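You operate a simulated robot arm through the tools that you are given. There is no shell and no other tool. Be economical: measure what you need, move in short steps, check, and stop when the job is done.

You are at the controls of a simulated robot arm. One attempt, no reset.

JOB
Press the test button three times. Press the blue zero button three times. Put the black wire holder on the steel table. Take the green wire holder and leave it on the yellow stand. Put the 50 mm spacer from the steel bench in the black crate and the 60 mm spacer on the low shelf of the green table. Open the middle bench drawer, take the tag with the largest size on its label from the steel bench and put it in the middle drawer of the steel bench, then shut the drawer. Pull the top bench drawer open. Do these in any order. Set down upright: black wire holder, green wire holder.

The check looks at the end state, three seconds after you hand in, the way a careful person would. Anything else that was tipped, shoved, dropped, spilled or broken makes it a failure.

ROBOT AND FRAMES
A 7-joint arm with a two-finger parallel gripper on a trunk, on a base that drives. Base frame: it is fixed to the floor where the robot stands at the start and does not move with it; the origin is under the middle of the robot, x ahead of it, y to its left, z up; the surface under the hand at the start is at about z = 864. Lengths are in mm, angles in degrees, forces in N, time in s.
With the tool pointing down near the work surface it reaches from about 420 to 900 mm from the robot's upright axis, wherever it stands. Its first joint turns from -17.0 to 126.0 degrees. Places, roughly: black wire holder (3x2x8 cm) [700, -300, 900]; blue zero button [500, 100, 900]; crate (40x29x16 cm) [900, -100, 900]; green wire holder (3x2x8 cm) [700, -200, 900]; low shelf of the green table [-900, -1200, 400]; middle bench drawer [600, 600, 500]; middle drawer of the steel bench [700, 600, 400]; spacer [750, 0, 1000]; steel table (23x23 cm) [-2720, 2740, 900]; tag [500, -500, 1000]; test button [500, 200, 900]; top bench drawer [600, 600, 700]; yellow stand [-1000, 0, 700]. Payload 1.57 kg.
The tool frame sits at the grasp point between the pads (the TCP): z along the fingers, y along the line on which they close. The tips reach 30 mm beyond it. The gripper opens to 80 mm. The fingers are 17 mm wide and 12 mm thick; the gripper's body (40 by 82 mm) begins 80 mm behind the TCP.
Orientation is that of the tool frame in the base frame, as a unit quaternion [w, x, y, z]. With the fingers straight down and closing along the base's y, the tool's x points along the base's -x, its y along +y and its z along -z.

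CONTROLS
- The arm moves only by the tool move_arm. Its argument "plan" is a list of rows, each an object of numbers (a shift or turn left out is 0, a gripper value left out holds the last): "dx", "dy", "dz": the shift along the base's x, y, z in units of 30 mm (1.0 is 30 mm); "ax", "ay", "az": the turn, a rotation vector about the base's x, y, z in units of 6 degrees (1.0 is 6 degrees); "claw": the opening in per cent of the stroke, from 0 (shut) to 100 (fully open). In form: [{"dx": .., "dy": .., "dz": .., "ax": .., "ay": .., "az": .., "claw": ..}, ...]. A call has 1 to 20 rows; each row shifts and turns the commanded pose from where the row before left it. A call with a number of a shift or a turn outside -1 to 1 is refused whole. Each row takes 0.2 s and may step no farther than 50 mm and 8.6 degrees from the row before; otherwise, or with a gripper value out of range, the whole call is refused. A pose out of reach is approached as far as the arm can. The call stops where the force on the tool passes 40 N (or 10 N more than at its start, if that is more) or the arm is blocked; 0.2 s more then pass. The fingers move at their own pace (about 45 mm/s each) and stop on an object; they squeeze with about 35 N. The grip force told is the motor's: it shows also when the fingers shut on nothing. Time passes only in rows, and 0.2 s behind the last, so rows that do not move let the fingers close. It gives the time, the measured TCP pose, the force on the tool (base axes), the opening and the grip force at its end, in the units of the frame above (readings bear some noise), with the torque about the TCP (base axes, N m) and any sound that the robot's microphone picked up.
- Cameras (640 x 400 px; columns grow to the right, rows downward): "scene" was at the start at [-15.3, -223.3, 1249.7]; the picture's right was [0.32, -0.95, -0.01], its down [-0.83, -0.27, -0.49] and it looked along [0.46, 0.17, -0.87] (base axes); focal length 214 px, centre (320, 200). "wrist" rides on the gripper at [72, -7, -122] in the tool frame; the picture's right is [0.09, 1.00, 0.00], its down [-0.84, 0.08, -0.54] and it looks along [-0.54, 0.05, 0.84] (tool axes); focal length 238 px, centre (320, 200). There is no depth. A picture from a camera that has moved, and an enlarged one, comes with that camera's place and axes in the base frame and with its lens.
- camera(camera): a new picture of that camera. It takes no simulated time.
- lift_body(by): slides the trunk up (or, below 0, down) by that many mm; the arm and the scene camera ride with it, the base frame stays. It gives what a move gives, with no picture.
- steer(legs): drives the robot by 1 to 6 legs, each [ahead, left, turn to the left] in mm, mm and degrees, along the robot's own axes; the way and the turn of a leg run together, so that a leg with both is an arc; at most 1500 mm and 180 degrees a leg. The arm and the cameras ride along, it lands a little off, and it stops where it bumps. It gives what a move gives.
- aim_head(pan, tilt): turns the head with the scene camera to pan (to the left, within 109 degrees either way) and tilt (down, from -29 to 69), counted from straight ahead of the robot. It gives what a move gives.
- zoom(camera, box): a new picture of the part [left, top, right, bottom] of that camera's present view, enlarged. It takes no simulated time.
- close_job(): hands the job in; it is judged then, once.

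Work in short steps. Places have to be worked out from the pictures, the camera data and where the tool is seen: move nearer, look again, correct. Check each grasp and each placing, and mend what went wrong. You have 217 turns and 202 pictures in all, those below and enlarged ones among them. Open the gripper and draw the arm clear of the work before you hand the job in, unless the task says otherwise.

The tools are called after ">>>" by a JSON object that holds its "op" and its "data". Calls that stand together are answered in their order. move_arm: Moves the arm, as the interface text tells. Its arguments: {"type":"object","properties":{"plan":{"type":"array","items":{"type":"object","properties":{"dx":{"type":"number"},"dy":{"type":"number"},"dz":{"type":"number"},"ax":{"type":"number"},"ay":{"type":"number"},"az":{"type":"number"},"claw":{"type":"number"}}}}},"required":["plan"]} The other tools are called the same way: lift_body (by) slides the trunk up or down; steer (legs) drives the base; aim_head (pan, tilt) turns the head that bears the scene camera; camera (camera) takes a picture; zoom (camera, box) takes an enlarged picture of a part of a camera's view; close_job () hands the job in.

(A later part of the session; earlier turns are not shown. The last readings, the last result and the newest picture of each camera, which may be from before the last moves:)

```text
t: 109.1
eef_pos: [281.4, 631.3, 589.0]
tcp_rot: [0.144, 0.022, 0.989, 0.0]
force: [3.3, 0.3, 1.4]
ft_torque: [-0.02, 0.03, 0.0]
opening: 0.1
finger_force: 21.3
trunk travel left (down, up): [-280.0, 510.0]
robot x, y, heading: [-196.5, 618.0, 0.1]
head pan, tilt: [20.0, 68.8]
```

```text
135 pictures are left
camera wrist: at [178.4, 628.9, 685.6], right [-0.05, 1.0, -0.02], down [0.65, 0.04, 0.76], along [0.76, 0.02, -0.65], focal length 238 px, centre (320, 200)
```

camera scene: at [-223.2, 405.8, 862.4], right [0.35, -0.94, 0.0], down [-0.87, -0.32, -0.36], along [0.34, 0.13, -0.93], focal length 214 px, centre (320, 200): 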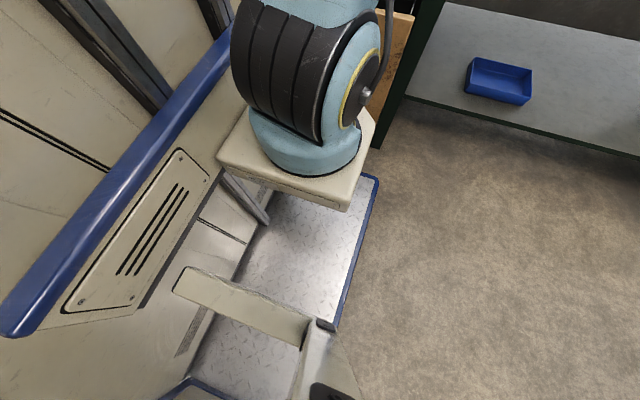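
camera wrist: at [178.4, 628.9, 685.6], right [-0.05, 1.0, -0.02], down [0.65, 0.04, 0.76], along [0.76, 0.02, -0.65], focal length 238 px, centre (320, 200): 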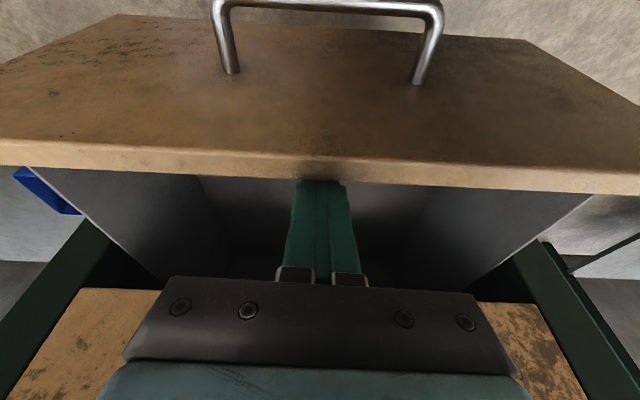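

More open. Continue pulling while righting the tool.

>>> {"op": "move_arm", "data": {"plan": [{"ay": 0.5, "dx": -0.2}, {"ay": 0.5, "dx": -0.3}, {"ay": 0.5, "dx": -0.3}, {"ay": 0.5, "dx": -0.3}, {"ay": 0.4, "dx": -0.2}, {}]}}

>>> {"op": "camera", "data": {"camera": "wrist"}}

```text
t: 109.5
eef_pos: [276.5, 627.6, 589.5]
tcp_rot: [0.135, 0.024, 0.991, -0.003]
force: [-0.1, -0.2, 0.1]
ft_torque: [0.02, 0.01, -0.01]
opening: 0.0
finger_force: 21.0
trunk travel left (down, up): [-280.0, 510.0]
robot x, y, heading: [-196.0, 620.4, 0.4]
head pan, tilt: [20.0, 68.8]
stopped in row 1: the force on the tool passed its limit at 128 N (the readings are from after the stop); the commanded pose is now the measured one
```

```text
134 pictures are left
camera wrist: at [174.2, 626.2, 687.0], right [-0.04, 1.0, -0.02], down [0.66, 0.04, 0.75], along [0.75, 0.01, -0.66], focal length 238 px, centre (320, 200)
```

wrist: 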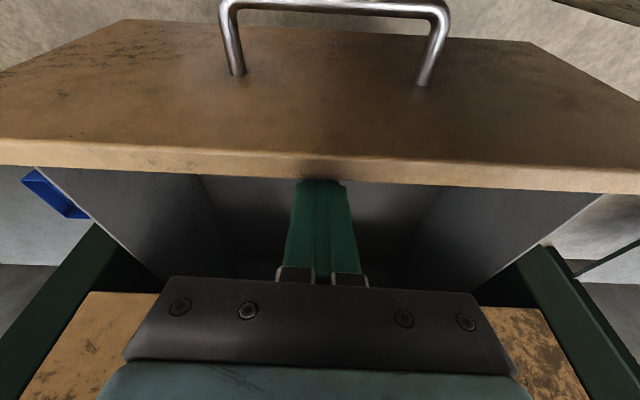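

Opened ≈170 mm — enough. Lift out: forward a bit, then up.

>>> {"op": "move_arm", "data": {"plan": [{"dx": 0.4}, {"dx": 0.2, "dz": 0.6}, {"dz": 0.9}, {"dz": 0.9, "ay": 0.6}, {"dz": 0.9, "ay": 0.7, "az": 0.2}, {"dz": 0.9, "ay": 0.7, "az": 0.2}, {"dz": 0.9, "ay": 0.6}, {"dz": 0.9}, {}]}}

>>> {"op": "camera", "data": {"camera": "wrist"}}

```text
t: 111.5
eef_pos: [293.8, 634.1, 770.7]
tcp_rot: [0.002, -0.003, 1.0, -0.001]
force: [-0.1, -0.5, 0.0]
ft_torque: [0.0, 0.04, 0.0]
opening: 0.0
finger_force: 21.5
trunk travel left (down, up): [-280.0, 510.0]
robot x, y, heading: [-198.3, 620.6, 0.4]
head pan, tilt: [20.0, 68.8]
```

```text
133 pictures are left
camera wrist: at [220.7, 627.1, 891.8], right [-0.1, 1.0, 0.0], down [0.83, 0.09, 0.54], along [0.54, 0.05, -0.84], focal length 238 px, centre (320, 200)
```

wrist: 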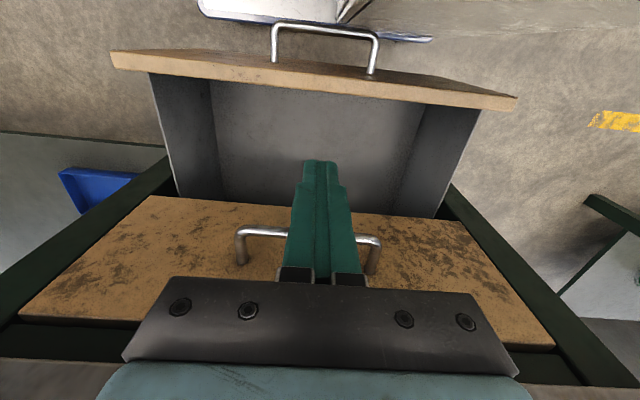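

Drawer open with clear inside. Raise the trunk back, ease the base back slightly for clearance, and strafe right toward the tags (y≈-500).

>>> {"op": "lift_body", "data": {"by": 370}}

>>> {"op": "steer", "data": {"legs": [[-7, 0, 0], [0, -600, 0]]}}

>>> {"op": "steer", "data": {"legs": [[0, -510, 0]]}}

>>> {"op": "camera", "data": {"camera": "wrist"}}

```text
t: 115.0
eef_pos: [294.1, 634.4, 1139.5]
tcp_rot: [0.002, -0.004, 1.0, -0.002]
force: [0.9, -0.1, -0.4]
ft_torque: [0.0, 0.04, 0.02]
opening: 0.0
finger_force: 21.0
trunk travel left (down, up): [-650.0, 140.0]
robot x, y, heading: [-196.0, 621.7, 0.4]
head pan, tilt: [20.0, 68.8]
```

```text
t: 118.8
eef_pos: [285.7, 24.4, 1139.5]
tcp_rot: [0.001, 0.004, 1.0, -0.002]
force: [-0.3, -0.1, -0.6]
ft_torque: [-0.01, 0.0, 0.02]
opening: 0.0
finger_force: 21.1
trunk travel left (down, up): [-650.0, 140.0]
robot x, y, heading: [-204.5, 17.3, -0.4]
head pan, tilt: [20.0, 68.8]
```

```text
t: 121.7
eef_pos: [285.8, -482.7, 1140.2]
tcp_rot: [0.002, 0.01, 1.0, -0.002]
force: [-0.2, 0.3, -0.7]
ft_torque: [0.0, 0.01, -0.01]
opening: 0.0
finger_force: 21.2
trunk travel left (down, up): [-650.0, 140.0]
robot x, y, heading: [-198.3, -487.0, -1.3]
head pan, tilt: [20.0, 68.8]
```

```text
132 pictures are left
camera wrist: at [213.6, -487.1, 1261.4], right [-0.07, 1.0, 0.0], down [0.84, 0.06, 0.54], along [0.54, 0.04, -0.84], focal length 238 px, centre (320, 200)
```

wrist: 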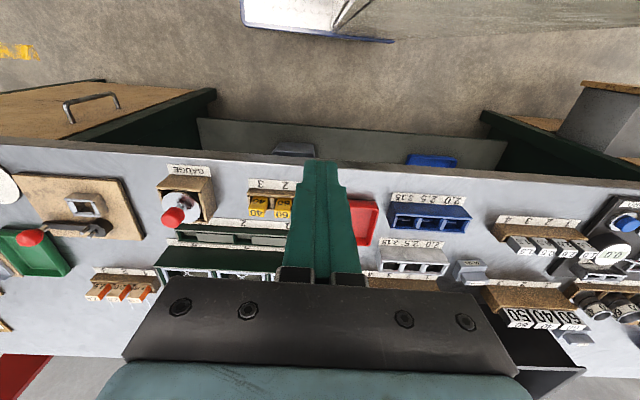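

Tags are seen; I open the claw and approach for a close look at the yellow tags.

>>> {"op": "steer", "data": {"legs": [[0, 0, 1.2]]}}

>>> {"op": "move_arm", "data": {"plan": [{"dx": 0.8, "dy": -0.7, "dz": -0.5, "claw": 60}, {"dx": 0.8, "dy": -0.7, "dz": -0.5}, {"dx": 0.8, "dz": -0.5}, {}]}}

>>> {"op": "camera", "data": {"camera": "wrist"}}

```text
t: 122.5
eef_pos: [285.3, -472.7, 1139.4]
tcp_rot: [0.001, -0.001, 1.0, -0.002]
force: [-0.9, -0.4, -0.1]
ft_torque: [-0.01, 0.02, -0.01]
opening: 0.1
finger_force: 21.1
trunk travel left (down, up): [-650.0, 140.0]
robot x, y, heading: [-206.8, -482.2, -0.3]
head pan, tilt: [20.0, 68.8]
```

```text
t: 123.5
eef_pos: [359.0, -513.7, 1096.1]
tcp_rot: [0.002, -0.001, 1.0, -0.002]
force: [-0.4, 0.2, 0.1]
ft_torque: [-0.04, 0.0, 0.01]
opening: 47.8
finger_force: 0.0
trunk travel left (down, up): [-650.0, 140.0]
robot x, y, heading: [-208.1, -481.5, 0.1]
head pan, tilt: [20.0, 68.8]
```

```text
131 pictures are left
camera wrist: at [285.5, -520.3, 1217.2], right [-0.09, 1.0, 0.0], down [0.83, 0.08, 0.55], along [0.54, 0.05, -0.84], focal length 238 px, centre (320, 200)
```

wrist: 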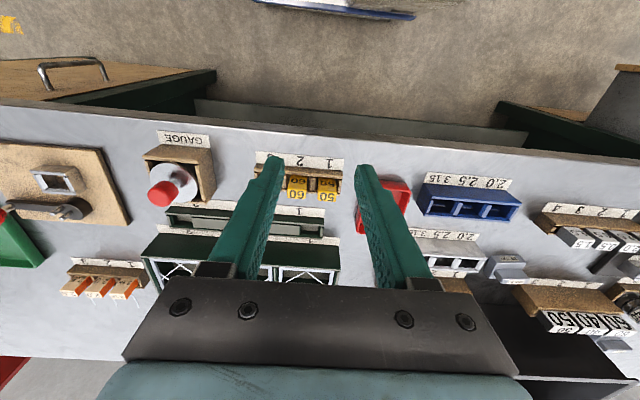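

>>> {"op": "zoom", "data": {"camera": "wrist", "box": [240, 130, 400, 230]}}

>>> {"op": "zoom", "data": {"camera": "wrist", "box": [480, 180, 640, 280]}}

>>> {"op": "zoom", "data": {"camera": "wrist", "box": [40, 230, 200, 330]}}

```text
4.00 times, centred on (320, 180) of wrist
camera zoom: at [285.5, -520.3, 1217.2], right [-0.09, 1.0, 0.0], down [0.83, 0.08, 0.55], along [0.54, 0.05, -0.84], focal length 953 px, centre (320, 280)
```

zoom: 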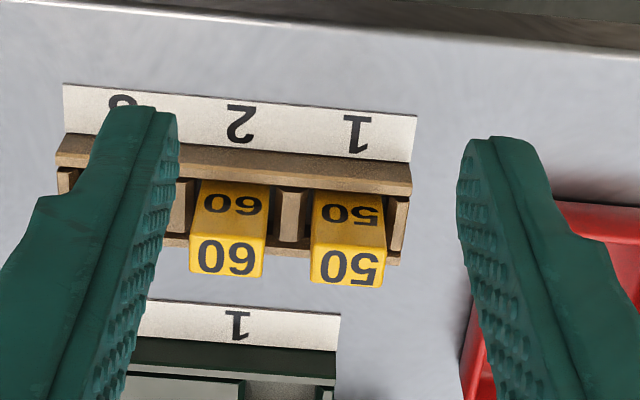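

```text
4.00 times, centred on (560, 230) of wrist
camera zoom: at [285.5, -520.3, 1217.2], right [-0.09, 1.0, 0.0], down [0.83, 0.08, 0.55], along [0.54, 0.05, -0.84], focal length 953 px, centre (-640, 80)
```

zoom: 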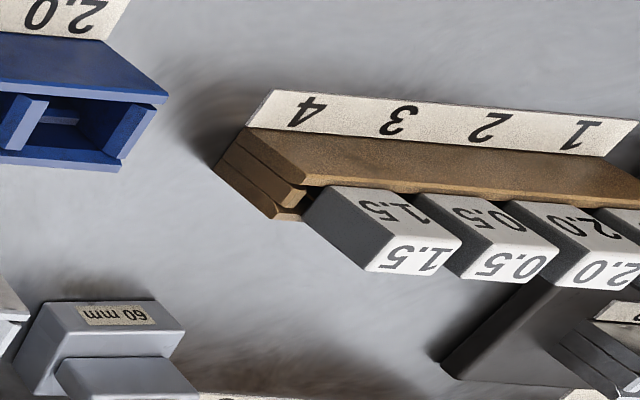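

```text
4.00 times, centred on (120, 280) of wrist
camera zoom: at [285.5, -520.3, 1217.2], right [-0.09, 1.0, 0.0], down [0.83, 0.08, 0.55], along [0.54, 0.05, -0.84], focal length 953 px, centre (1120, -120)
```

zoom: 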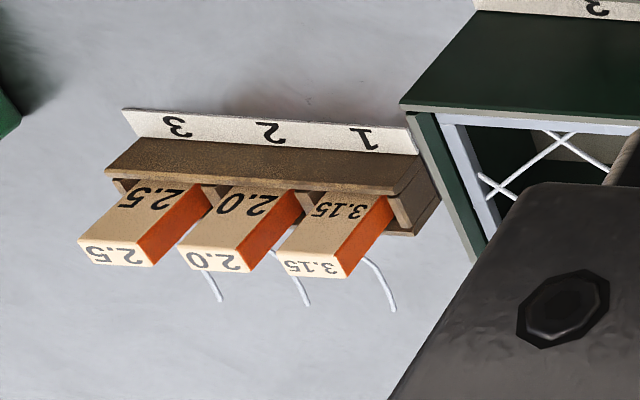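

Yellow "60" is the largest tag at ≈(447,-537), gap to its neighbours is small in y, so I'll grip along x. Rotate +90° and move above it.

>>> {"op": "move_arm", "data": {"plan": [{"az": 1, "dx": 0.2, "claw": 75}, {"az": 1, "dx": 0.2}, {"az": 1, "dx": 0.2}, {"az": 1, "dx": 0.2}, {"az": 1, "dx": 0.2}, {"az": 1, "dx": 0.2, "dy": -0.1}, {"az": 1, "dx": 0.2, "dy": -0.1}, {"az": 1, "dx": 0.2, "dy": -0.1}, {"az": 1, "dx": 0.2, "dy": -0.1}, {"az": 1, "dx": 0.2, "dy": -0.1}, {"az": 1, "dx": 0.2, "dy": -0.1}, {"az": 1, "dx": 0.2, "dy": -0.1}, {"az": 1, "dx": 0.2, "dy": -0.1}, {"az": 1, "dx": 0.2}, {"az": 1}, {}]}}

>>> {"op": "camera", "data": {"camera": "wrist"}}

```text
t: 126.8
eef_pos: [441.4, -537.8, 1095.2]
tcp_rot: [-0.003, 0.708, -0.706, 0.0]
force: [0.5, 0.0, 0.9]
ft_torque: [0.01, 0.0, 0.0]
opening: 60.2
finger_force: 0.0
trunk travel left (down, up): [-650.0, 140.0]
robot x, y, heading: [-206.0, -486.5, 0.1]
head pan, tilt: [20.0, 68.8]
```

```text
127 pictures are left
camera wrist: at [448.5, -610.3, 1216.0], right [-1.0, -0.09, 0.0], down [-0.08, 0.83, 0.55], along [-0.05, 0.54, -0.84], focal length 238 px, centre (320, 200)
```

wrist: 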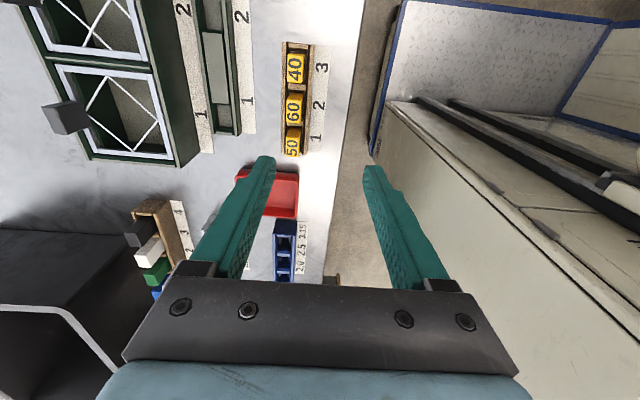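

Tag top ≈ (472,-543,915). Move over it and descend for another look.

>>> {"op": "move_arm", "data": {"plan": [{"dx": 0.5, "dy": -0.1}, {"dx": 0.5, "dy": -0.1}, {"dz": -0.9}, {"dz": -0.9}, {"dz": -0.9}, {"dz": -0.7}, {}]}}

>>> {"op": "camera", "data": {"camera": "wrist"}}

```text
t: 128.4
eef_pos: [472.4, -544.8, 991.7]
tcp_rot: [-0.002, 0.707, -0.707, -0.001]
force: [0.7, 0.5, 0.6]
ft_torque: [-0.02, 0.0, 0.01]
opening: 60.2
finger_force: 0.1
trunk travel left (down, up): [-650.0, 140.0]
robot x, y, heading: [-205.9, -486.1, -0.1]
head pan, tilt: [20.0, 68.8]
```

```text
126 pictures are left
camera wrist: at [478.0, -617.1, 1113.3], right [-1.0, -0.09, 0.0], down [-0.08, 0.83, 0.55], along [-0.05, 0.54, -0.84], focal length 238 px, centre (320, 200)
```

wrist: 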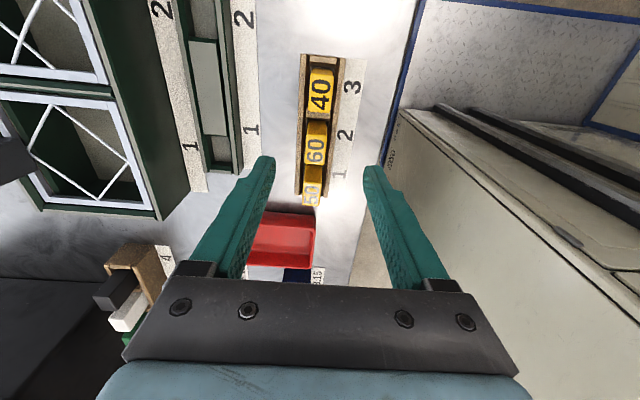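

>>> {"op": "move_arm", "data": {"plan": [{"dy": 0.2, "dz": -0.9}, {"dx": 0.08, "dz": -0.7}, {"dz": -0.4}, {}]}}

>>> {"op": "zoom", "data": {"camera": "wrist", "box": [220, 100, 420, 225]}}

```text
t: 129.4
eef_pos: [474.9, -539.5, 930.9]
tcp_rot: [-0.003, 0.707, -0.707, 0.0]
force: [-0.2, 0.9, -0.9]
ft_torque: [0.02, -0.01, 0.0]
opening: 59.8
finger_force: 0.0
trunk travel left (down, up): [-650.0, 140.0]
robot x, y, heading: [-204.8, -483.8, -0.2]
head pan, tilt: [20.0, 68.8]
```

```text
3.20 times, centred on (320, 162) of wrist
camera zoom: at [480.7, -611.4, 1053.3], right [-1.0, -0.09, 0.0], down [-0.08, 0.83, 0.55], along [-0.05, 0.54, -0.84], focal length 763 px, centre (320, 320)
```

zoom: 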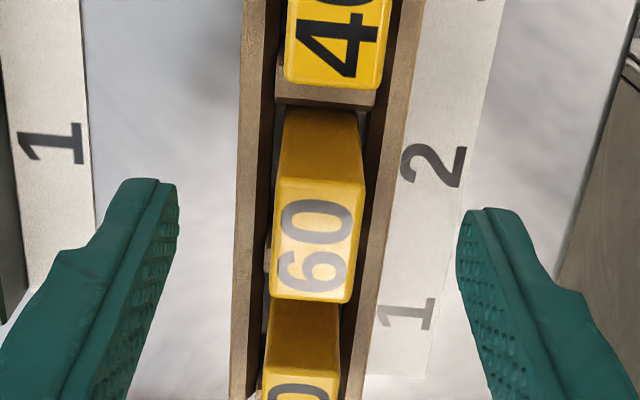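

Tag protrudes ~29 mm above the rack. Lower 5 mm and close.

>>> {"op": "move_arm", "data": {"plan": [{"dz": -0.18}, {"claw": 0}, {}, {}, {}, {}, {}]}}

>>> {"op": "zoom", "data": {"camera": "wrist", "box": [220, 100, 420, 225]}}

```text
t: 131.1
eef_pos: [474.5, -539.3, 927.3]
tcp_rot: [-0.002, 0.708, -0.707, 0.0]
force: [0.1, -1.2, -0.4]
ft_torque: [-0.01, 0.0, 0.0]
opening: 16.5
finger_force: 32.5
trunk travel left (down, up): [-650.0, 140.0]
robot x, y, heading: [-202.1, -487.9, -0.3]
head pan, tilt: [20.0, 68.8]
```

```text
3.20 times, centred on (320, 162) of wrist
camera zoom: at [481.0, -611.0, 1048.5], right [-1.0, -0.09, 0.0], down [-0.08, 0.83, 0.55], along [-0.05, 0.54, -0.84], focal length 763 px, centre (320, 320)
```

zoom: 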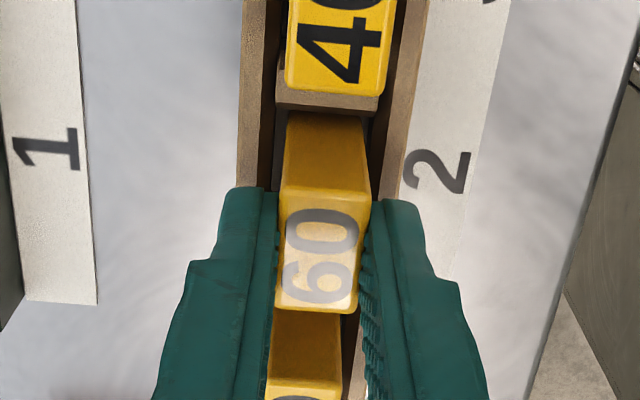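

Gripped. Lift straight up.

>>> {"op": "move_arm", "data": {"plan": [{"dz": 0.4}, {"dz": 0.6}, {"dz": 0.9}, {"dz": 1}, {"dz": 1}, {"dz": 1}, {"dz": 1}, {}]}}

>>> {"op": "camera", "data": {"camera": "wrist"}}

```text
t: 132.8
eef_pos: [473.0, -539.3, 1103.9]
tcp_rot: [-0.002, 0.708, -0.707, -0.001]
force: [-0.5, 1.0, -0.3]
ft_torque: [0.04, 0.0, -0.02]
opening: 16.7
finger_force: 32.1
trunk travel left (down, up): [-650.0, 140.0]
robot x, y, heading: [-204.5, -484.6, 0.1]
head pan, tilt: [20.0, 68.8]
```

```text
123 pictures are left
camera wrist: at [478.2, -610.2, 1225.5], right [-1.0, -0.09, 0.0], down [-0.08, 0.83, 0.55], along [-0.05, 0.54, -0.84], focal length 238 px, centre (320, 200)
```

wrist: 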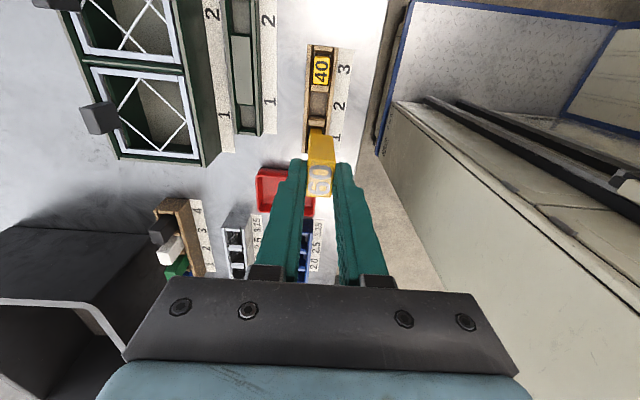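

Tag held. Retract over the aisle edge and strafe left to the drawer.

>>> {"op": "move_arm", "data": {"plan": [{"dx": -1}, {"dx": -1}, {"dx": -1}, {"dx": -1}, {"dx": -1}, {}]}}

>>> {"op": "steer", "data": {"legs": [[0, 600, 0]]}}

```text
t: 134.2
eef_pos: [323.5, -539.1, 1106.6]
tcp_rot: [-0.003, 0.708, -0.706, -0.001]
force: [-0.1, -0.4, -0.6]
ft_torque: [-0.04, 0.0, -0.01]
opening: 16.7
finger_force: 32.1
trunk travel left (down, up): [-650.0, 140.0]
robot x, y, heading: [-203.8, -484.8, 0.0]
head pan, tilt: [20.0, 68.8]
```

```text
t: 137.7
eef_pos: [323.3, 76.6, 1105.9]
tcp_rot: [-0.002, 0.707, -0.707, 0.001]
force: [0.4, -0.1, -0.4]
ft_torque: [0.03, 0.03, -0.02]
opening: 16.3
finger_force: 31.6
trunk travel left (down, up): [-650.0, 140.0]
robot x, y, heading: [-204.7, 129.0, -0.0]
head pan, tilt: [20.0, 68.8]
```

>>> {"op": "steer", "data": {"legs": [[0, 500, 0]]}}

>>> {"op": "camera", "data": {"camera": "wrist"}}

```text
t: 140.7
eef_pos: [323.8, 580.3, 1106.2]
tcp_rot: [-0.002, 0.707, -0.707, 0.0]
force: [0.1, -0.7, 0.5]
ft_torque: [0.02, 0.01, -0.01]
opening: 16.6
finger_force: 31.4
trunk travel left (down, up): [-650.0, 140.0]
robot x, y, heading: [-202.1, 634.3, -0.3]
head pan, tilt: [20.0, 68.8]
```

```text
122 pictures are left
camera wrist: at [330.6, 506.9, 1228.2], right [-1.0, -0.09, 0.0], down [-0.08, 0.83, 0.55], along [-0.05, 0.54, -0.84], focal length 238 px, centre (320, 200)
```

wrist: 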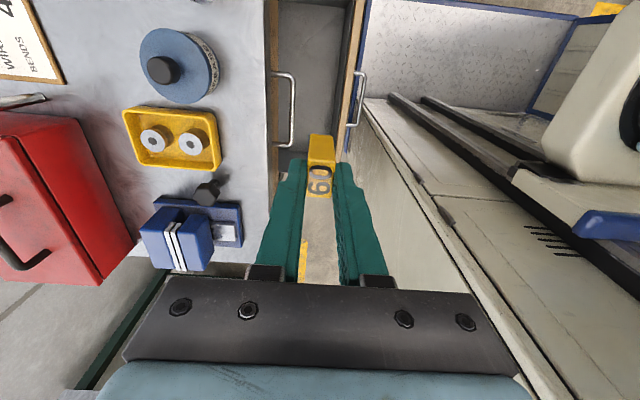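

The drawer interior is visible. I'll insert at y≈505, clear of the top handle (y 561–693): strafe right 75, then lower the trunk.

>>> {"op": "steer", "data": {"legs": [[0, -75, 0]]}}

>>> {"op": "lift_body", "data": {"by": -370}}

>>> {"op": "camera", "data": {"camera": "wrist"}}

```text
t: 141.7
eef_pos: [324.1, 506.3, 1106.5]
tcp_rot: [-0.002, 0.708, -0.706, 0.001]
force: [-0.2, -0.2, -0.1]
ft_torque: [0.02, 0.0, -0.02]
opening: 16.4
finger_force: 31.6
trunk travel left (down, up): [-650.0, 140.0]
robot x, y, heading: [-201.0, 558.5, -0.2]
head pan, tilt: [20.0, 68.8]
```

```text
t: 145.3
eef_pos: [325.1, 505.5, 737.1]
tcp_rot: [0.002, -0.707, 0.707, 0.0]
force: [0.1, 1.1, -0.7]
ft_torque: [0.01, 0.0, 0.01]
opening: 16.3
finger_force: 31.8
trunk travel left (down, up): [-280.0, 510.0]
robot x, y, heading: [-207.5, 557.0, -0.1]
head pan, tilt: [20.0, 68.8]
```

```text
121 pictures are left
camera wrist: at [330.8, 433.4, 858.2], right [-1.0, -0.09, 0.0], down [-0.08, 0.83, 0.55], along [-0.05, 0.54, -0.84], focal length 238 px, centre (320, 200)
```

wrist: 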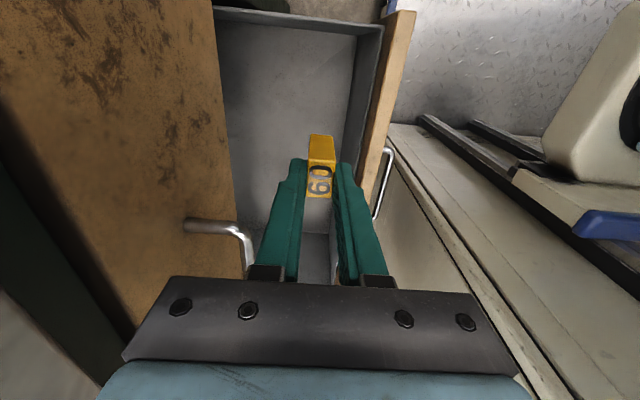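

Well placed above the interior. Descend to TCP ≈ 590.

>>> {"op": "move_arm", "data": {"plan": [{"dz": -1}, {"dz": -1}, {"dz": -1}, {"dz": -1}, {"dz": -0.9}, {}]}}

>>> {"op": "camera", "data": {"camera": "wrist"}}

```text
t: 146.7
eef_pos: [324.2, 506.2, 589.2]
tcp_rot: [-0.002, 0.707, -0.707, 0.0]
force: [0.3, 0.1, -0.2]
ft_torque: [0.0, 0.03, -0.03]
opening: 16.5
finger_force: 31.9
trunk travel left (down, up): [-280.0, 510.0]
robot x, y, heading: [-198.6, 557.2, -0.0]
head pan, tilt: [20.0, 68.8]
```

```text
120 pictures are left
camera wrist: at [329.6, 434.1, 710.9], right [-1.0, -0.09, 0.0], down [-0.08, 0.83, 0.55], along [-0.05, 0.54, -0.84], focal length 238 px, centre (320, 200)
```

wrist: 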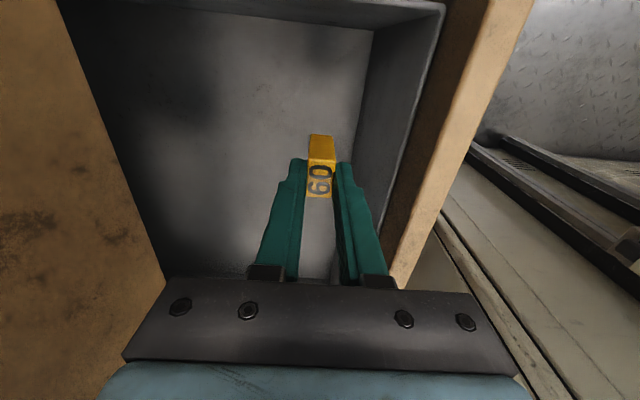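

Shift x +10 for palm clearance to the panel, then descend until the tag touches the floor.

>>> {"op": "move_arm", "data": {"plan": [{"dx": 0.35}, {"dz": -0.7}, {"dz": -0.7}, {"dz": -0.5}, {"dz": -0.4}, {}]}}

>>> {"op": "camera", "data": {"camera": "wrist"}}

```text
t: 148.1
eef_pos: [335.4, 506.8, 520.1]
tcp_rot: [0.003, -0.707, 0.707, 0.0]
force: [0.2, -0.4, -0.7]
ft_torque: [0.02, 0.0, -0.01]
opening: 16.7
finger_force: 31.7
trunk travel left (down, up): [-280.0, 510.0]
robot x, y, heading: [-206.1, 555.9, 0.2]
head pan, tilt: [20.0, 68.8]
```

```text
119 pictures are left
camera wrist: at [341.9, 434.3, 642.6], right [-1.0, -0.09, 0.0], down [-0.08, 0.83, 0.55], along [-0.05, 0.54, -0.84], focal length 238 px, centre (320, 200)
```

wrist: 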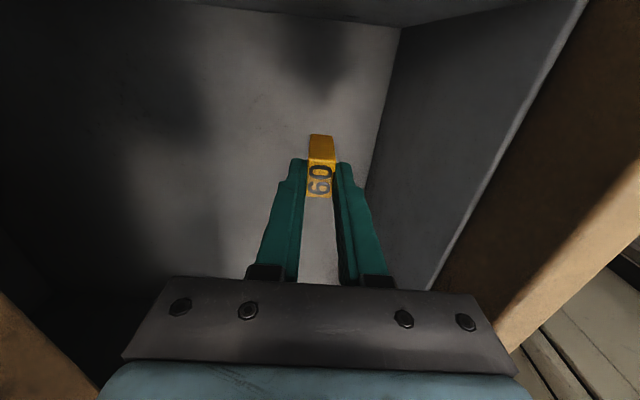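

>>> {"op": "move_arm", "data": {"plan": [{"dz": -0.5}, {"dz": -0.4}, {"dz": -0.3}, {"dz": -0.3}, {"dz": -0.3}]}}

>>> {"op": "camera", "data": {"camera": "wrist"}}

```text
t: 149.3
eef_pos: [334.5, 505.2, 465.2]
tcp_rot: [-0.003, 0.707, -0.707, -0.001]
force: [-0.2, 0.1, -0.1]
ft_torque: [0.0, -0.01, -0.03]
opening: 16.6
finger_force: 31.9
trunk travel left (down, up): [-280.0, 510.0]
robot x, y, heading: [-206.3, 559.4, 0.1]
head pan, tilt: [20.0, 68.8]
```

```text
118 pictures are left
camera wrist: at [340.5, 433.0, 588.1], right [-1.0, -0.09, 0.0], down [-0.08, 0.83, 0.55], along [-0.05, 0.54, -0.84], focal length 238 px, centre (320, 200)
```

wrist: 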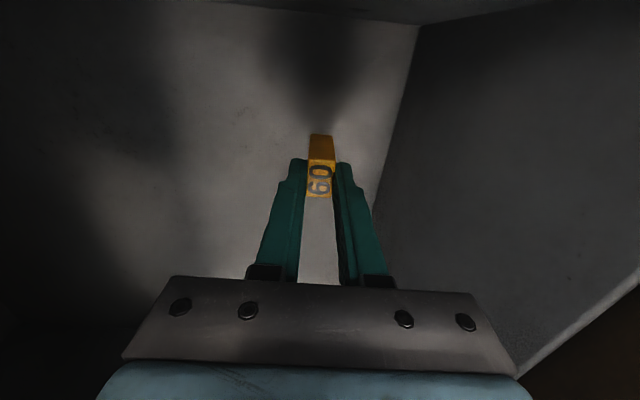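

Inside and clear of the side wall (inner y≈417). Continue down gently to contact.

>>> {"op": "move_arm", "data": {"plan": [{"dz": -0.2}, {"dz": -0.2}, {"dz": -0.2}, {"dz": -0.2}, {"dz": -0.2}, {"dz": -0.2}]}}

```text
t: 150.7
eef_pos: [336.2, 505.0, 430.5]
tcp_rot: [-0.004, 0.708, -0.706, -0.001]
force: [-2.8, -0.1, 24.0]
ft_torque: [0.03, 0.08, 0.02]
opening: 16.7
finger_force: 31.7
trunk travel left (down, up): [-280.0, 510.0]
robot x, y, heading: [-205.9, 558.3, -0.2]
head pan, tilt: [20.0, 68.8]
```

Touched the floor (24 N). Back off a hair, release, and rise.

>>> {"op": "move_arm", "data": {"plan": [{"dz": 0.1}, {"claw": 45}, {}, {}, {"dz": 0.5}, {"dz": 1}, {"dz": 1}, {"dz": 1}, {"dz": 1}, {"dz": 1}, {"dz": 1}, {"dz": 1}, {"dz": 1}, {"dz": 1}, {}]}}

>>> {"op": "camera", "data": {"camera": "wrist"}}

```text
t: 153.9
eef_pos: [335.4, 505.5, 718.9]
tcp_rot: [-0.003, 0.708, -0.706, -0.001]
force: [0.7, -0.5, 0.3]
ft_torque: [-0.02, 0.0, -0.01]
opening: 36.1
finger_force: 0.1
trunk travel left (down, up): [-280.0, 510.0]
robot x, y, heading: [-200.6, 558.9, 0.1]
head pan, tilt: [20.0, 68.8]
```

```text
117 pictures are left
camera wrist: at [341.7, 432.8, 841.6], right [-1.0, -0.09, 0.0], down [-0.08, 0.83, 0.55], along [-0.05, 0.54, -0.84], focal length 238 px, centre (320, 200)
```

wrist: 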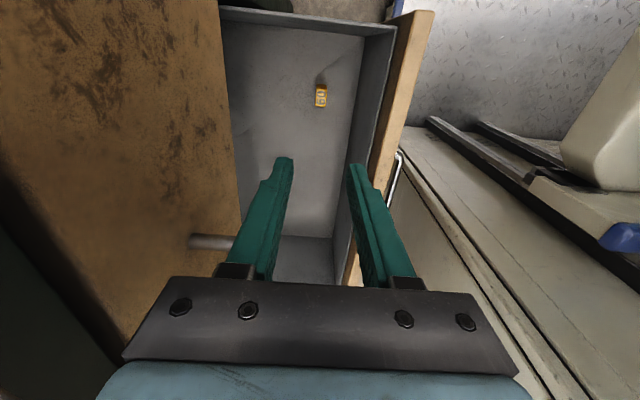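

The tag stands in the drawer. Now shut it: closed fingers, tool tilted tips-toward-robot, to get in front of the panel. First move back at height.

>>> {"op": "move_arm", "data": {"plan": [{"dx": -0.7, "claw": 0}, {"dx": -0.7, "ay": 0.7}, {"dx": -0.7, "ay": 0.8}, {"dx": -0.7, "ay": 0.8}, {"dx": -0.6, "ay": 0.8}, {"dx": -0.4, "ay": 0.3}, {}]}}

>>> {"op": "camera", "data": {"camera": "wrist"}}

```text
t: 155.5
eef_pos: [219.8, 505.9, 719.6]
tcp_rot: [0.123, 0.696, -0.696, -0.126]
force: [-0.7, 0.1, -0.2]
ft_torque: [0.01, -0.01, 0.0]
opening: 0.0
finger_force: 21.5
trunk travel left (down, up): [-280.0, 510.0]
robot x, y, heading: [-201.8, 561.0, -0.0]
head pan, tilt: [20.0, 68.8]
```

```text
116 pictures are left
camera wrist: at [268.8, 433.2, 831.4], right [-0.93, -0.09, 0.34], down [0.12, 0.83, 0.54], along [-0.34, 0.54, -0.77], focal length 238 px, centre (320, 200)
```

wrist: 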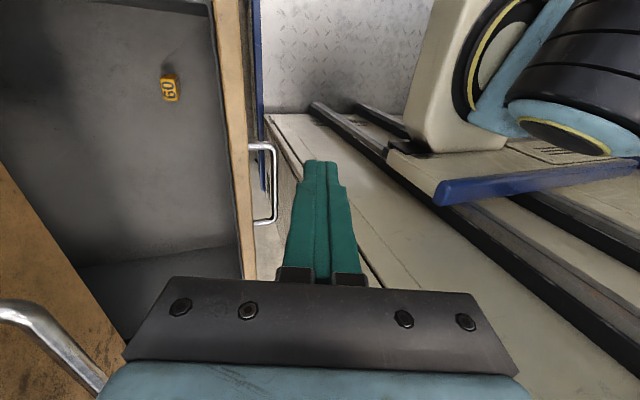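

Panel face ≈ x 246 at z 585. Descend in front of it to TCP z≈562 and then push.

>>> {"op": "move_arm", "data": {"plan": [{"dx": -0.2, "dz": -0.9}, {"dz": -1}, {"dz": -1}, {"dz": -1}, {"dz": -1}, {"dz": -0.3}, {}]}}

>>> {"op": "camera", "data": {"camera": "wrist"}}

```text
t: 157.1
eef_pos: [215.3, 506.4, 561.9]
tcp_rot: [-0.122, -0.696, 0.696, 0.127]
force: [0.2, 0.5, 0.6]
ft_torque: [-0.01, 0.0, -0.01]
opening: 0.1
finger_force: 21.1
trunk travel left (down, up): [-280.0, 510.0]
robot x, y, heading: [-200.6, 562.0, 0.2]
head pan, tilt: [20.0, 68.8]
```

```text
115 pictures are left
camera wrist: at [263.5, 433.5, 673.5], right [-0.93, -0.09, 0.34], down [0.12, 0.83, 0.54], along [-0.34, 0.54, -0.77], focal length 238 px, centre (320, 200)
```

wrist: 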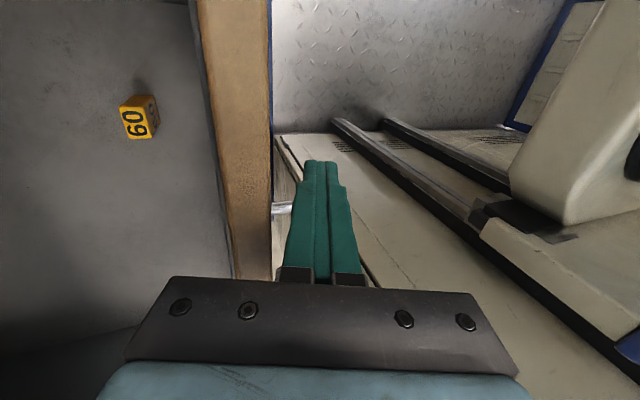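

Push the panel in: first 70 mm, then continue while swinging the tilt the other way.

>>> {"op": "move_arm", "data": {"plan": [{"dx": 0.4}, {"dx": 0.5}, {"dx": 0.5}, {"dx": 0.5}, {"dx": 0.5, "ay": -0.5}, {"dx": 0.3, "ay": -0.7}, {"dx": 0.3, "ay": -0.7}, {"dx": 0.3, "ay": -0.7}, {"dx": 0.3, "ay": -0.7}, {}]}}

>>> {"op": "camera", "data": {"camera": "wrist"}}

```text
t: 159.3
eef_pos: [324.7, 506.1, 562.7]
tcp_rot: [0.0, 0.708, -0.706, -0.004]
force: [-0.3, 0.1, 0.8]
ft_torque: [0.02, 0.01, 0.02]
opening: 0.0
finger_force: 21.6
trunk travel left (down, up): [-280.0, 510.0]
robot x, y, heading: [-202.3, 560.4, 0.0]
head pan, tilt: [20.0, 68.8]
```

```text
114 pictures are left
camera wrist: at [331.2, 432.9, 685.0], right [-1.0, -0.09, 0.0], down [-0.08, 0.83, 0.55], along [-0.05, 0.54, -0.84], focal length 238 px, centre (320, 200)
```

wrist: 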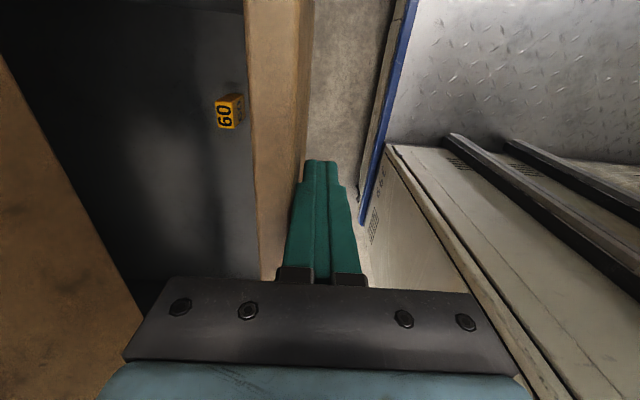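

Continue: swing the tilt to about -30° while pushing.

>>> {"op": "move_arm", "data": {"plan": [{"ay": -0.8}, {"ay": -0.8, "dx": 0.1}, {"ay": -0.8, "dx": 0.2}, {"ay": -0.8, "dx": 0.2}, {"ay": -0.8, "dx": 0.2}, {"ay": -0.8, "dx": 0.3}, {"dx": 0.3}, {"dx": 0.3}, {}]}}

>>> {"op": "camera", "data": {"camera": "wrist"}}

```text
t: 161.3
eef_pos: [364.1, 500.3, 560.4]
tcp_rot: [0.142, -0.69, 0.692, -0.156]
force: [-0.5, 0.2, 0.9]
ft_torque: [0.0, -0.01, 0.01]
opening: 0.3
finger_force: 21.7
out of reach, approached as far as the arm can: row 6
trunk travel left (down, up): [-280.0, 510.0]
robot x, y, heading: [-205.9, 559.6, -0.1]
head pan, tilt: [20.0, 68.8]
```

```text
113 pictures are left
camera wrist: at [319.5, 430.9, 675.9], right [-0.91, -0.09, -0.41], down [-0.29, 0.85, 0.44], along [0.3, 0.52, -0.8], focal length 238 px, centre (320, 200)
```

wrist: 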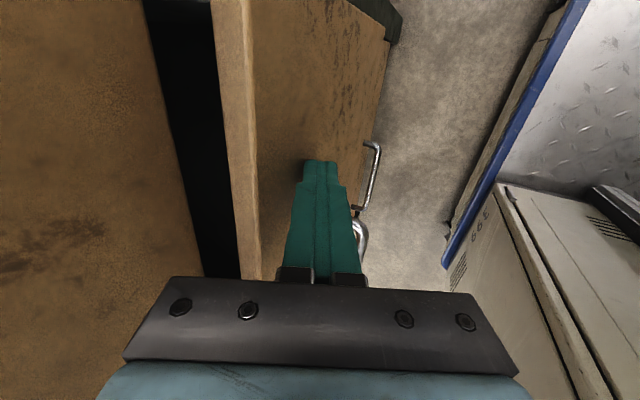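

Nearly shut. Push on until it stops.

>>> {"op": "move_arm", "data": {"plan": [{"dx": 0.3}, {"dx": 0.3}, {"dx": 0.3}, {"dx": 0.3}, {"dx": 0.3}, {"dx": 0.3}]}}

>>> {"op": "camera", "data": {"camera": "wrist"}}

```text
t: 162.5
eef_pos: [403.2, 500.1, 561.0]
tcp_rot: [0.138, -0.691, 0.693, -0.155]
force: [-10.3, -0.6, 10.2]
ft_torque: [0.03, 0.03, 0.04]
opening: 0.0
finger_force: 21.5
trunk travel left (down, up): [-280.0, 510.0]
robot x, y, heading: [-203.9, 559.8, -0.3]
head pan, tilt: [20.0, 68.8]
stopped in row 6: the force on the tool passed its limit at 54 N (the readings are from after the stop); the commanded pose is now the measured one
```

```text
112 pictures are left
camera wrist: at [359.0, 431.4, 676.5], right [-0.91, -0.1, -0.4], down [-0.29, 0.85, 0.45], along [0.3, 0.52, -0.8], focal length 238 px, centre (320, 200)
```

wrist: 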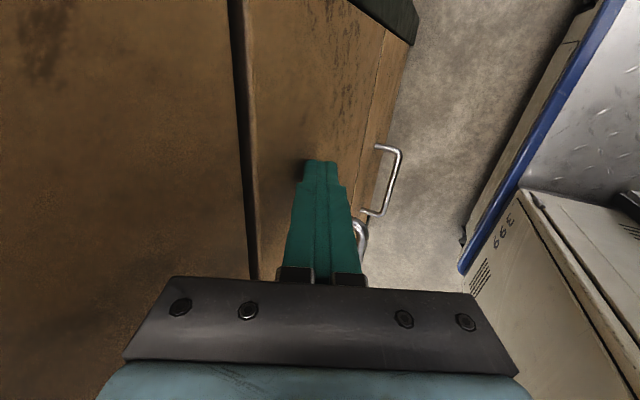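

The middle drawer is shut with the tag inside. Now the top drawer: back off, right the tool, raise the trunk 205 and yaw back.

>>> {"op": "move_arm", "data": {"plan": [{"dx": -0.9}, {"dx": -0.9}, {"dx": -0.6, "ay": 0.8}, {"ay": 0.8}, {"ay": 0.8}, {"ay": 0.8}, {"ay": 0.8}, {}]}}

>>> {"op": "lift_body", "data": {"by": 210}}

>>> {"op": "move_arm", "data": {"plan": [{"az": -1}, {"az": -1}, {"az": -1}, {"az": -1}, {"az": -1}, {"az": -1}, {"az": -1}, {"az": -1}, {"az": -1}, {"az": -1}, {"az": -1}, {"az": -1}, {"az": -1}, {"az": -1}, {"az": -1}, {}]}}

>>> {"op": "camera", "data": {"camera": "wrist"}}

```text
t: 164.3
eef_pos: [338.9, 499.3, 560.3]
tcp_rot: [0.008, 0.709, -0.705, 0.008]
force: [1.5, -0.2, 0.2]
ft_torque: [-0.03, 0.01, -0.04]
opening: 0.1
finger_force: 21.0
out of reach, approached as far as the arm can: row 3
trunk travel left (down, up): [-280.0, 510.0]
robot x, y, heading: [-200.8, 559.0, -0.0]
head pan, tilt: [20.0, 68.8]
```

```text
t: 166.6
eef_pos: [339.0, 498.4, 769.9]
tcp_rot: [0.009, 0.708, -0.706, 0.007]
force: [-0.1, -0.6, -0.6]
ft_torque: [-0.06, -0.01, -0.03]
opening: 0.0
finger_force: 21.3
trunk travel left (down, up): [-490.0, 300.0]
robot x, y, heading: [-203.9, 557.0, -0.1]
head pan, tilt: [20.0, 68.8]
```

```text
t: 170.0
eef_pos: [338.5, 497.8, 770.7]
tcp_rot: [-0.011, -0.001, 1.0, 0.0]
force: [-0.1, -0.7, -0.3]
ft_torque: [0.0, -0.02, 0.0]
opening: 0.0
finger_force: 21.0
trunk travel left (down, up): [-490.0, 300.0]
robot x, y, heading: [-203.3, 561.0, 0.1]
head pan, tilt: [20.0, 68.8]
```

```text
111 pictures are left
camera wrist: at [270.3, 491.7, 894.4], right [-0.09, 1.0, 0.0], down [0.85, 0.08, 0.52], along [0.52, 0.05, -0.85], focal length 238 px, centre (320, 200)
```

wrist: 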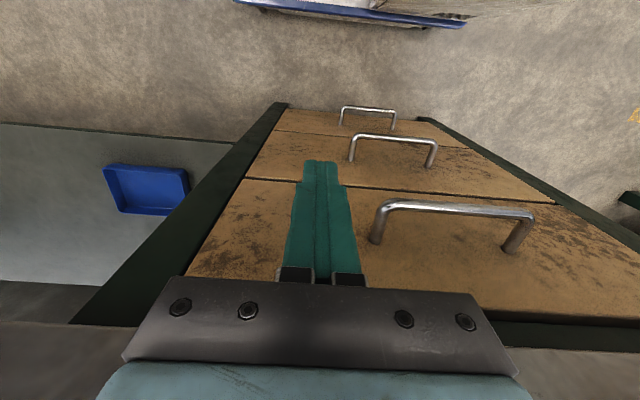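

>>> {"op": "steer", "data": {"legs": [[0, 72, 0]]}}

>>> {"op": "move_arm", "data": {"plan": [{"dy": 0.8, "dz": 0.8, "dx": -0.3}, {"dy": 0.8, "dz": 0.8}, {"dy": 0.3, "ay": -0.9}, {"ay": -0.9}, {"ay": -0.9}, {"ay": -0.9}, {"ay": -0.9}, {"ay": -0.5}, {}]}}

>>> {"op": "camera", "data": {"camera": "wrist"}}

```text
t: 171.0
eef_pos: [338.4, 572.3, 770.6]
tcp_rot: [-0.012, -0.002, 1.0, 0.0]
force: [0.0, 0.2, 0.0]
ft_torque: [0.01, 0.01, 0.02]
opening: 0.0
finger_force: 21.1
trunk travel left (down, up): [-490.0, 300.0]
robot x, y, heading: [-203.8, 630.9, -0.1]
head pan, tilt: [20.0, 68.8]
```

```text
t: 173.0
eef_pos: [330.5, 629.4, 818.5]
tcp_rot: [0.249, -0.003, 0.969, 0.0]
force: [0.7, 0.6, -0.5]
ft_torque: [-0.01, 0.01, 0.0]
opening: 0.1
finger_force: 21.3
trunk travel left (down, up): [-490.0, 300.0]
robot x, y, heading: [-203.1, 628.7, 0.0]
head pan, tilt: [20.0, 68.8]
```

```text
110 pictures are left
camera wrist: at [208.7, 622.5, 891.1], right [-0.08, 1.0, -0.05], down [0.47, 0.08, 0.88], along [0.88, 0.05, -0.48], focal length 238 px, centre (320, 200)
```

wrist: 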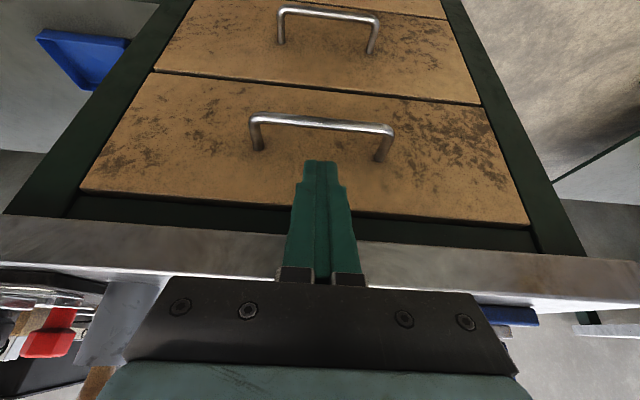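

Top bar ≈ (388,632,699). Slide the tips behind it along the tool axis as for the middle one.

>>> {"op": "move_arm", "data": {"plan": [{"dx": 0.33}, {"dx": 0.485, "dz": -0.875}, {"dx": 0.485, "dz": -0.875}, {"dx": 0.485, "dz": -0.875}, {"dx": 0.3, "dz": -0.55}, {}]}}

>>> {"op": "camera", "data": {"camera": "wrist"}}

```text
t: 174.4
eef_pos: [395.3, 631.0, 724.2]
tcp_rot: [0.248, -0.002, 0.969, -0.001]
force: [0.2, 0.4, -0.9]
ft_torque: [0.03, -0.01, 0.0]
opening: 0.1
finger_force: 20.8
trunk travel left (down, up): [-490.0, 300.0]
robot x, y, heading: [-201.6, 629.7, 0.0]
head pan, tilt: [20.0, 68.8]
```

```text
109 pictures are left
camera wrist: at [272.9, 623.6, 797.4], right [-0.08, 1.0, -0.05], down [0.47, 0.08, 0.88], along [0.88, 0.05, -0.48], focal length 238 px, centre (320, 200)
```

wrist: 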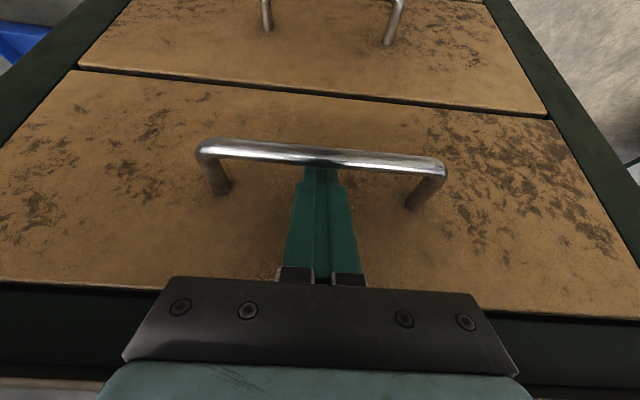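

Tips are behind the bar. Slightly deeper, then pull with gradual righting to ~12°.

>>> {"op": "move_arm", "data": {"plan": [{"dx": 0.1, "dz": -0.25}, {"dx": -0.3}, {"dx": -0.5}, {"dx": -0.5}, {"dx": -0.5}, {"dx": -0.5}, {"ay": 0.4, "dx": -0.2}, {"ay": 0.5, "dx": -0.3}, {"ay": 0.5, "dx": -0.4}, {"ay": 0.5, "dx": -0.4}, {"ay": 0.4, "dx": -0.4}, {"ay": 0.3, "dx": -0.4}, {}]}}

>>> {"op": "camera", "data": {"camera": "wrist"}}

```text
t: 177.2
eef_pos: [271.6, 632.0, 714.7]
tcp_rot: [0.113, -0.003, 0.994, 0.0]
force: [0.0, 0.1, -0.2]
ft_torque: [0.02, 0.02, 0.0]
opening: 0.2
finger_force: 21.1
out of reach, approached as far as the arm can: row 6, 12
trunk travel left (down, up): [-490.0, 300.0]
robot x, y, heading: [-203.9, 630.4, -0.1]
head pan, tilt: [20.0, 68.8]
```

```text
108 pictures are left
camera wrist: at [174.3, 624.9, 818.4], right [-0.09, 1.0, -0.02], down [0.69, 0.08, 0.71], along [0.71, 0.05, -0.7], focal length 238 px, centre (320, 200)
```

wrist: 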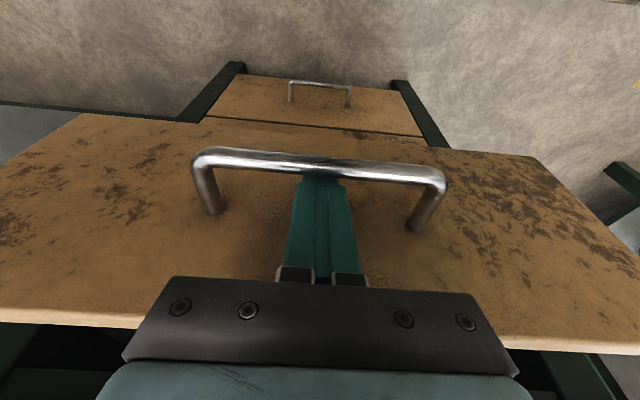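

Top drawer is out ~125 mm. Lift out, then use the inside of the panel to pull further.

>>> {"op": "move_arm", "data": {"plan": [{"dx": -0.1, "dz": 0.5}, {"dx": -0.2, "dz": 0.9}, {"dz": 0.9}, {"dz": 0.9, "ay": 0.6}, {"dz": 0.9, "ay": 0.7}, {"dz": 0.3, "ay": 0.8}, {}]}}

>>> {"op": "camera", "data": {"camera": "wrist"}}

```text
t: 178.8
eef_pos: [260.8, 631.7, 849.1]
tcp_rot: [0.003, -0.002, 1.0, 0.0]
force: [-0.6, -0.6, 0.7]
ft_torque: [0.0, 0.03, 0.04]
opening: 0.0
finger_force: 21.3
trunk travel left (down, up): [-490.0, 300.0]
robot x, y, heading: [-203.2, 630.7, 0.0]
head pan, tilt: [20.0, 68.8]
```

```text
107 pictures are left
camera wrist: at [188.2, 625.5, 970.9], right [-0.1, 1.0, 0.0], down [0.83, 0.08, 0.55], along [0.55, 0.05, -0.84], focal length 238 px, centre (320, 200)
```

wrist: 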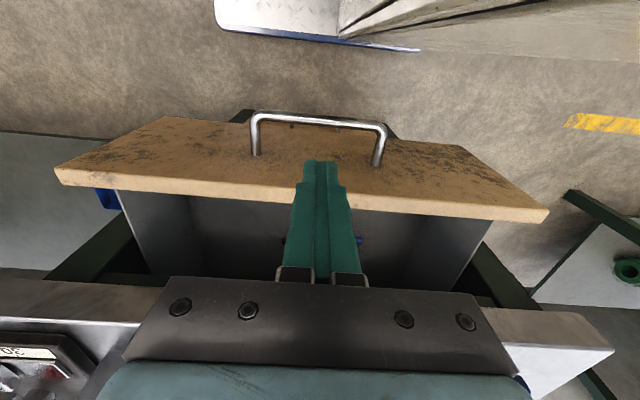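

Something small is in the drawer; look from above the inside before inserting.

>>> {"op": "move_arm", "data": {"plan": [{"dx": 0.8, "dz": 0.5}, {"dx": 0.8, "dz": 0.5}, {"dx": 0.8}, {}]}}

>>> {"op": "camera", "data": {"camera": "wrist"}}

```text
t: 179.8
eef_pos: [334.5, 631.5, 878.9]
tcp_rot: [0.004, -0.003, 1.0, 0.0]
force: [-0.6, 0.4, 0.4]
ft_torque: [0.0, 0.0, -0.01]
opening: 0.1
finger_force: 21.0
trunk travel left (down, up): [-490.0, 300.0]
robot x, y, heading: [-202.8, 630.3, 0.2]
head pan, tilt: [20.0, 68.8]
```

```text
106 pictures are left
camera wrist: at [261.7, 623.7, 1001.1], right [-0.1, 1.0, 0.0], down [0.83, 0.08, 0.55], along [0.55, 0.05, -0.84], focal length 238 px, centre (320, 200)
```

wrist: 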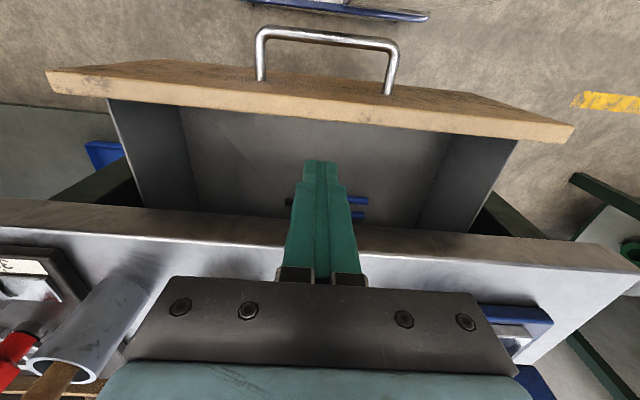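

Panel back-top edge ≈ (315, 782). Go down to TCP z≈785 behind it and pull, tilting tips toward the robot.

>>> {"op": "move_arm", "data": {"plan": [{"dz": -0.9}, {"dz": -0.9}, {"dz": -0.9}, {"dz": -0.4}, {"dx": -0.4}, {"dx": -0.4}, {"dx": -0.4, "ay": 0.4}, {"dx": -0.4, "ay": 0.5}, {"dx": -0.4, "ay": 0.5}, {"dx": -0.3, "ay": 0.5}, {}]}}

>>> {"op": "camera", "data": {"camera": "wrist"}}

```text
t: 182.2
eef_pos: [265.5, 632.4, 784.9]
tcp_rot: [-0.096, -0.002, 0.995, -0.001]
force: [-1.2, -0.2, 0.1]
ft_torque: [0.0, -0.01, -0.03]
opening: 0.0
finger_force: 21.3
trunk travel left (down, up): [-490.0, 300.0]
robot x, y, heading: [-208.2, 632.8, -0.2]
head pan, tilt: [20.0, 68.8]
```

```text
105 pictures are left
camera wrist: at [217.5, 625.0, 918.4], right [-0.09, 1.0, 0.02], down [0.92, 0.08, 0.37], along [0.37, 0.05, -0.93], focal length 238 px, centre (320, 200)
```

wrist: 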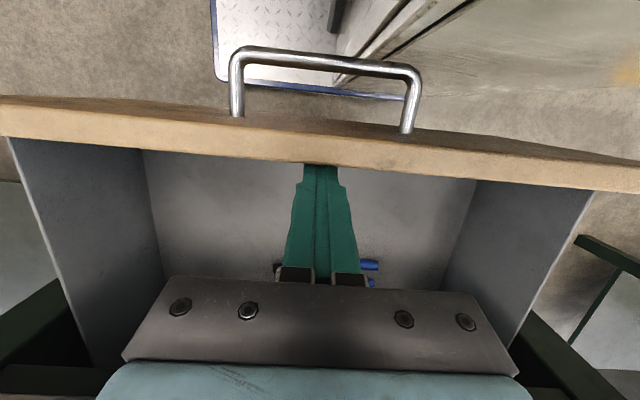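

Opening ≈190 mm. The tall body of the robot is further back than feared, so I pull ~25 mm more.

>>> {"op": "move_arm", "data": {"plan": [{"dx": -0.3, "ay": 0.4}, {"dx": -0.3, "ay": 0.4}, {"dx": -0.25, "ay": 0.4}, {}]}}

>>> {"op": "move_arm", "data": {"plan": [{"dx": 0.4}, {"dz": 0.8}, {"dz": 0.9}, {"dz": 0.9}, {"dz": 0.9, "ay": -0.7}, {"dz": 0.9, "ay": -0.8}, {"dz": 0.9, "ay": -0.7}, {"dz": 0.9, "ay": -0.8}, {}]}}

>>> {"op": "camera", "data": {"camera": "wrist"}}

```text
t: 182.8
eef_pos: [260.6, 630.7, 785.2]
tcp_rot: [-0.116, 0.0, 0.993, 0.003]
force: [6.8, -0.7, -2.2]
ft_torque: [0.0, -0.22, 0.02]
opening: 0.0
finger_force: 21.1
trunk travel left (down, up): [-490.0, 300.0]
robot x, y, heading: [-201.0, 632.4, 0.1]
head pan, tilt: [20.0, 68.8]
stopped in row 2: the force on the tool passed its limit at 50 N (the readings are from after the stop); the commanded pose is now the measured one
```

```text
t: 184.8
eef_pos: [271.9, 633.6, 970.5]
tcp_rot: [0.04, -0.001, 0.999, 0.003]
force: [0.5, -0.5, 0.4]
ft_torque: [-0.04, 0.0, -0.02]
opening: 0.0
finger_force: 21.9
trunk travel left (down, up): [-490.0, 300.0]
robot x, y, heading: [-202.8, 632.8, 0.0]
head pan, tilt: [20.0, 68.8]
```

```text
104 pictures are left
camera wrist: at [190.1, 626.6, 1086.7], right [-0.09, 1.0, 0.0], down [0.79, 0.08, 0.61], along [0.61, 0.05, -0.79], focal length 238 px, centre (320, 200)
```

wrist: 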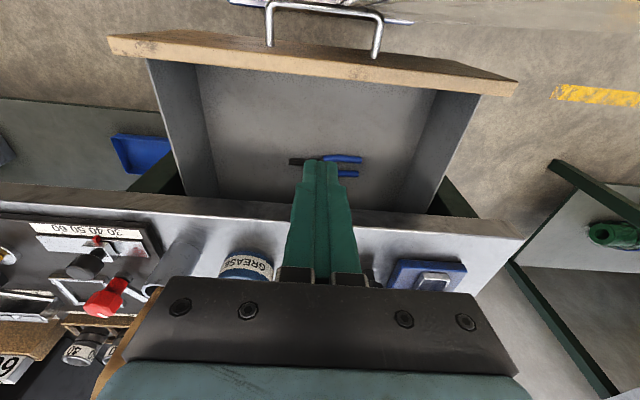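

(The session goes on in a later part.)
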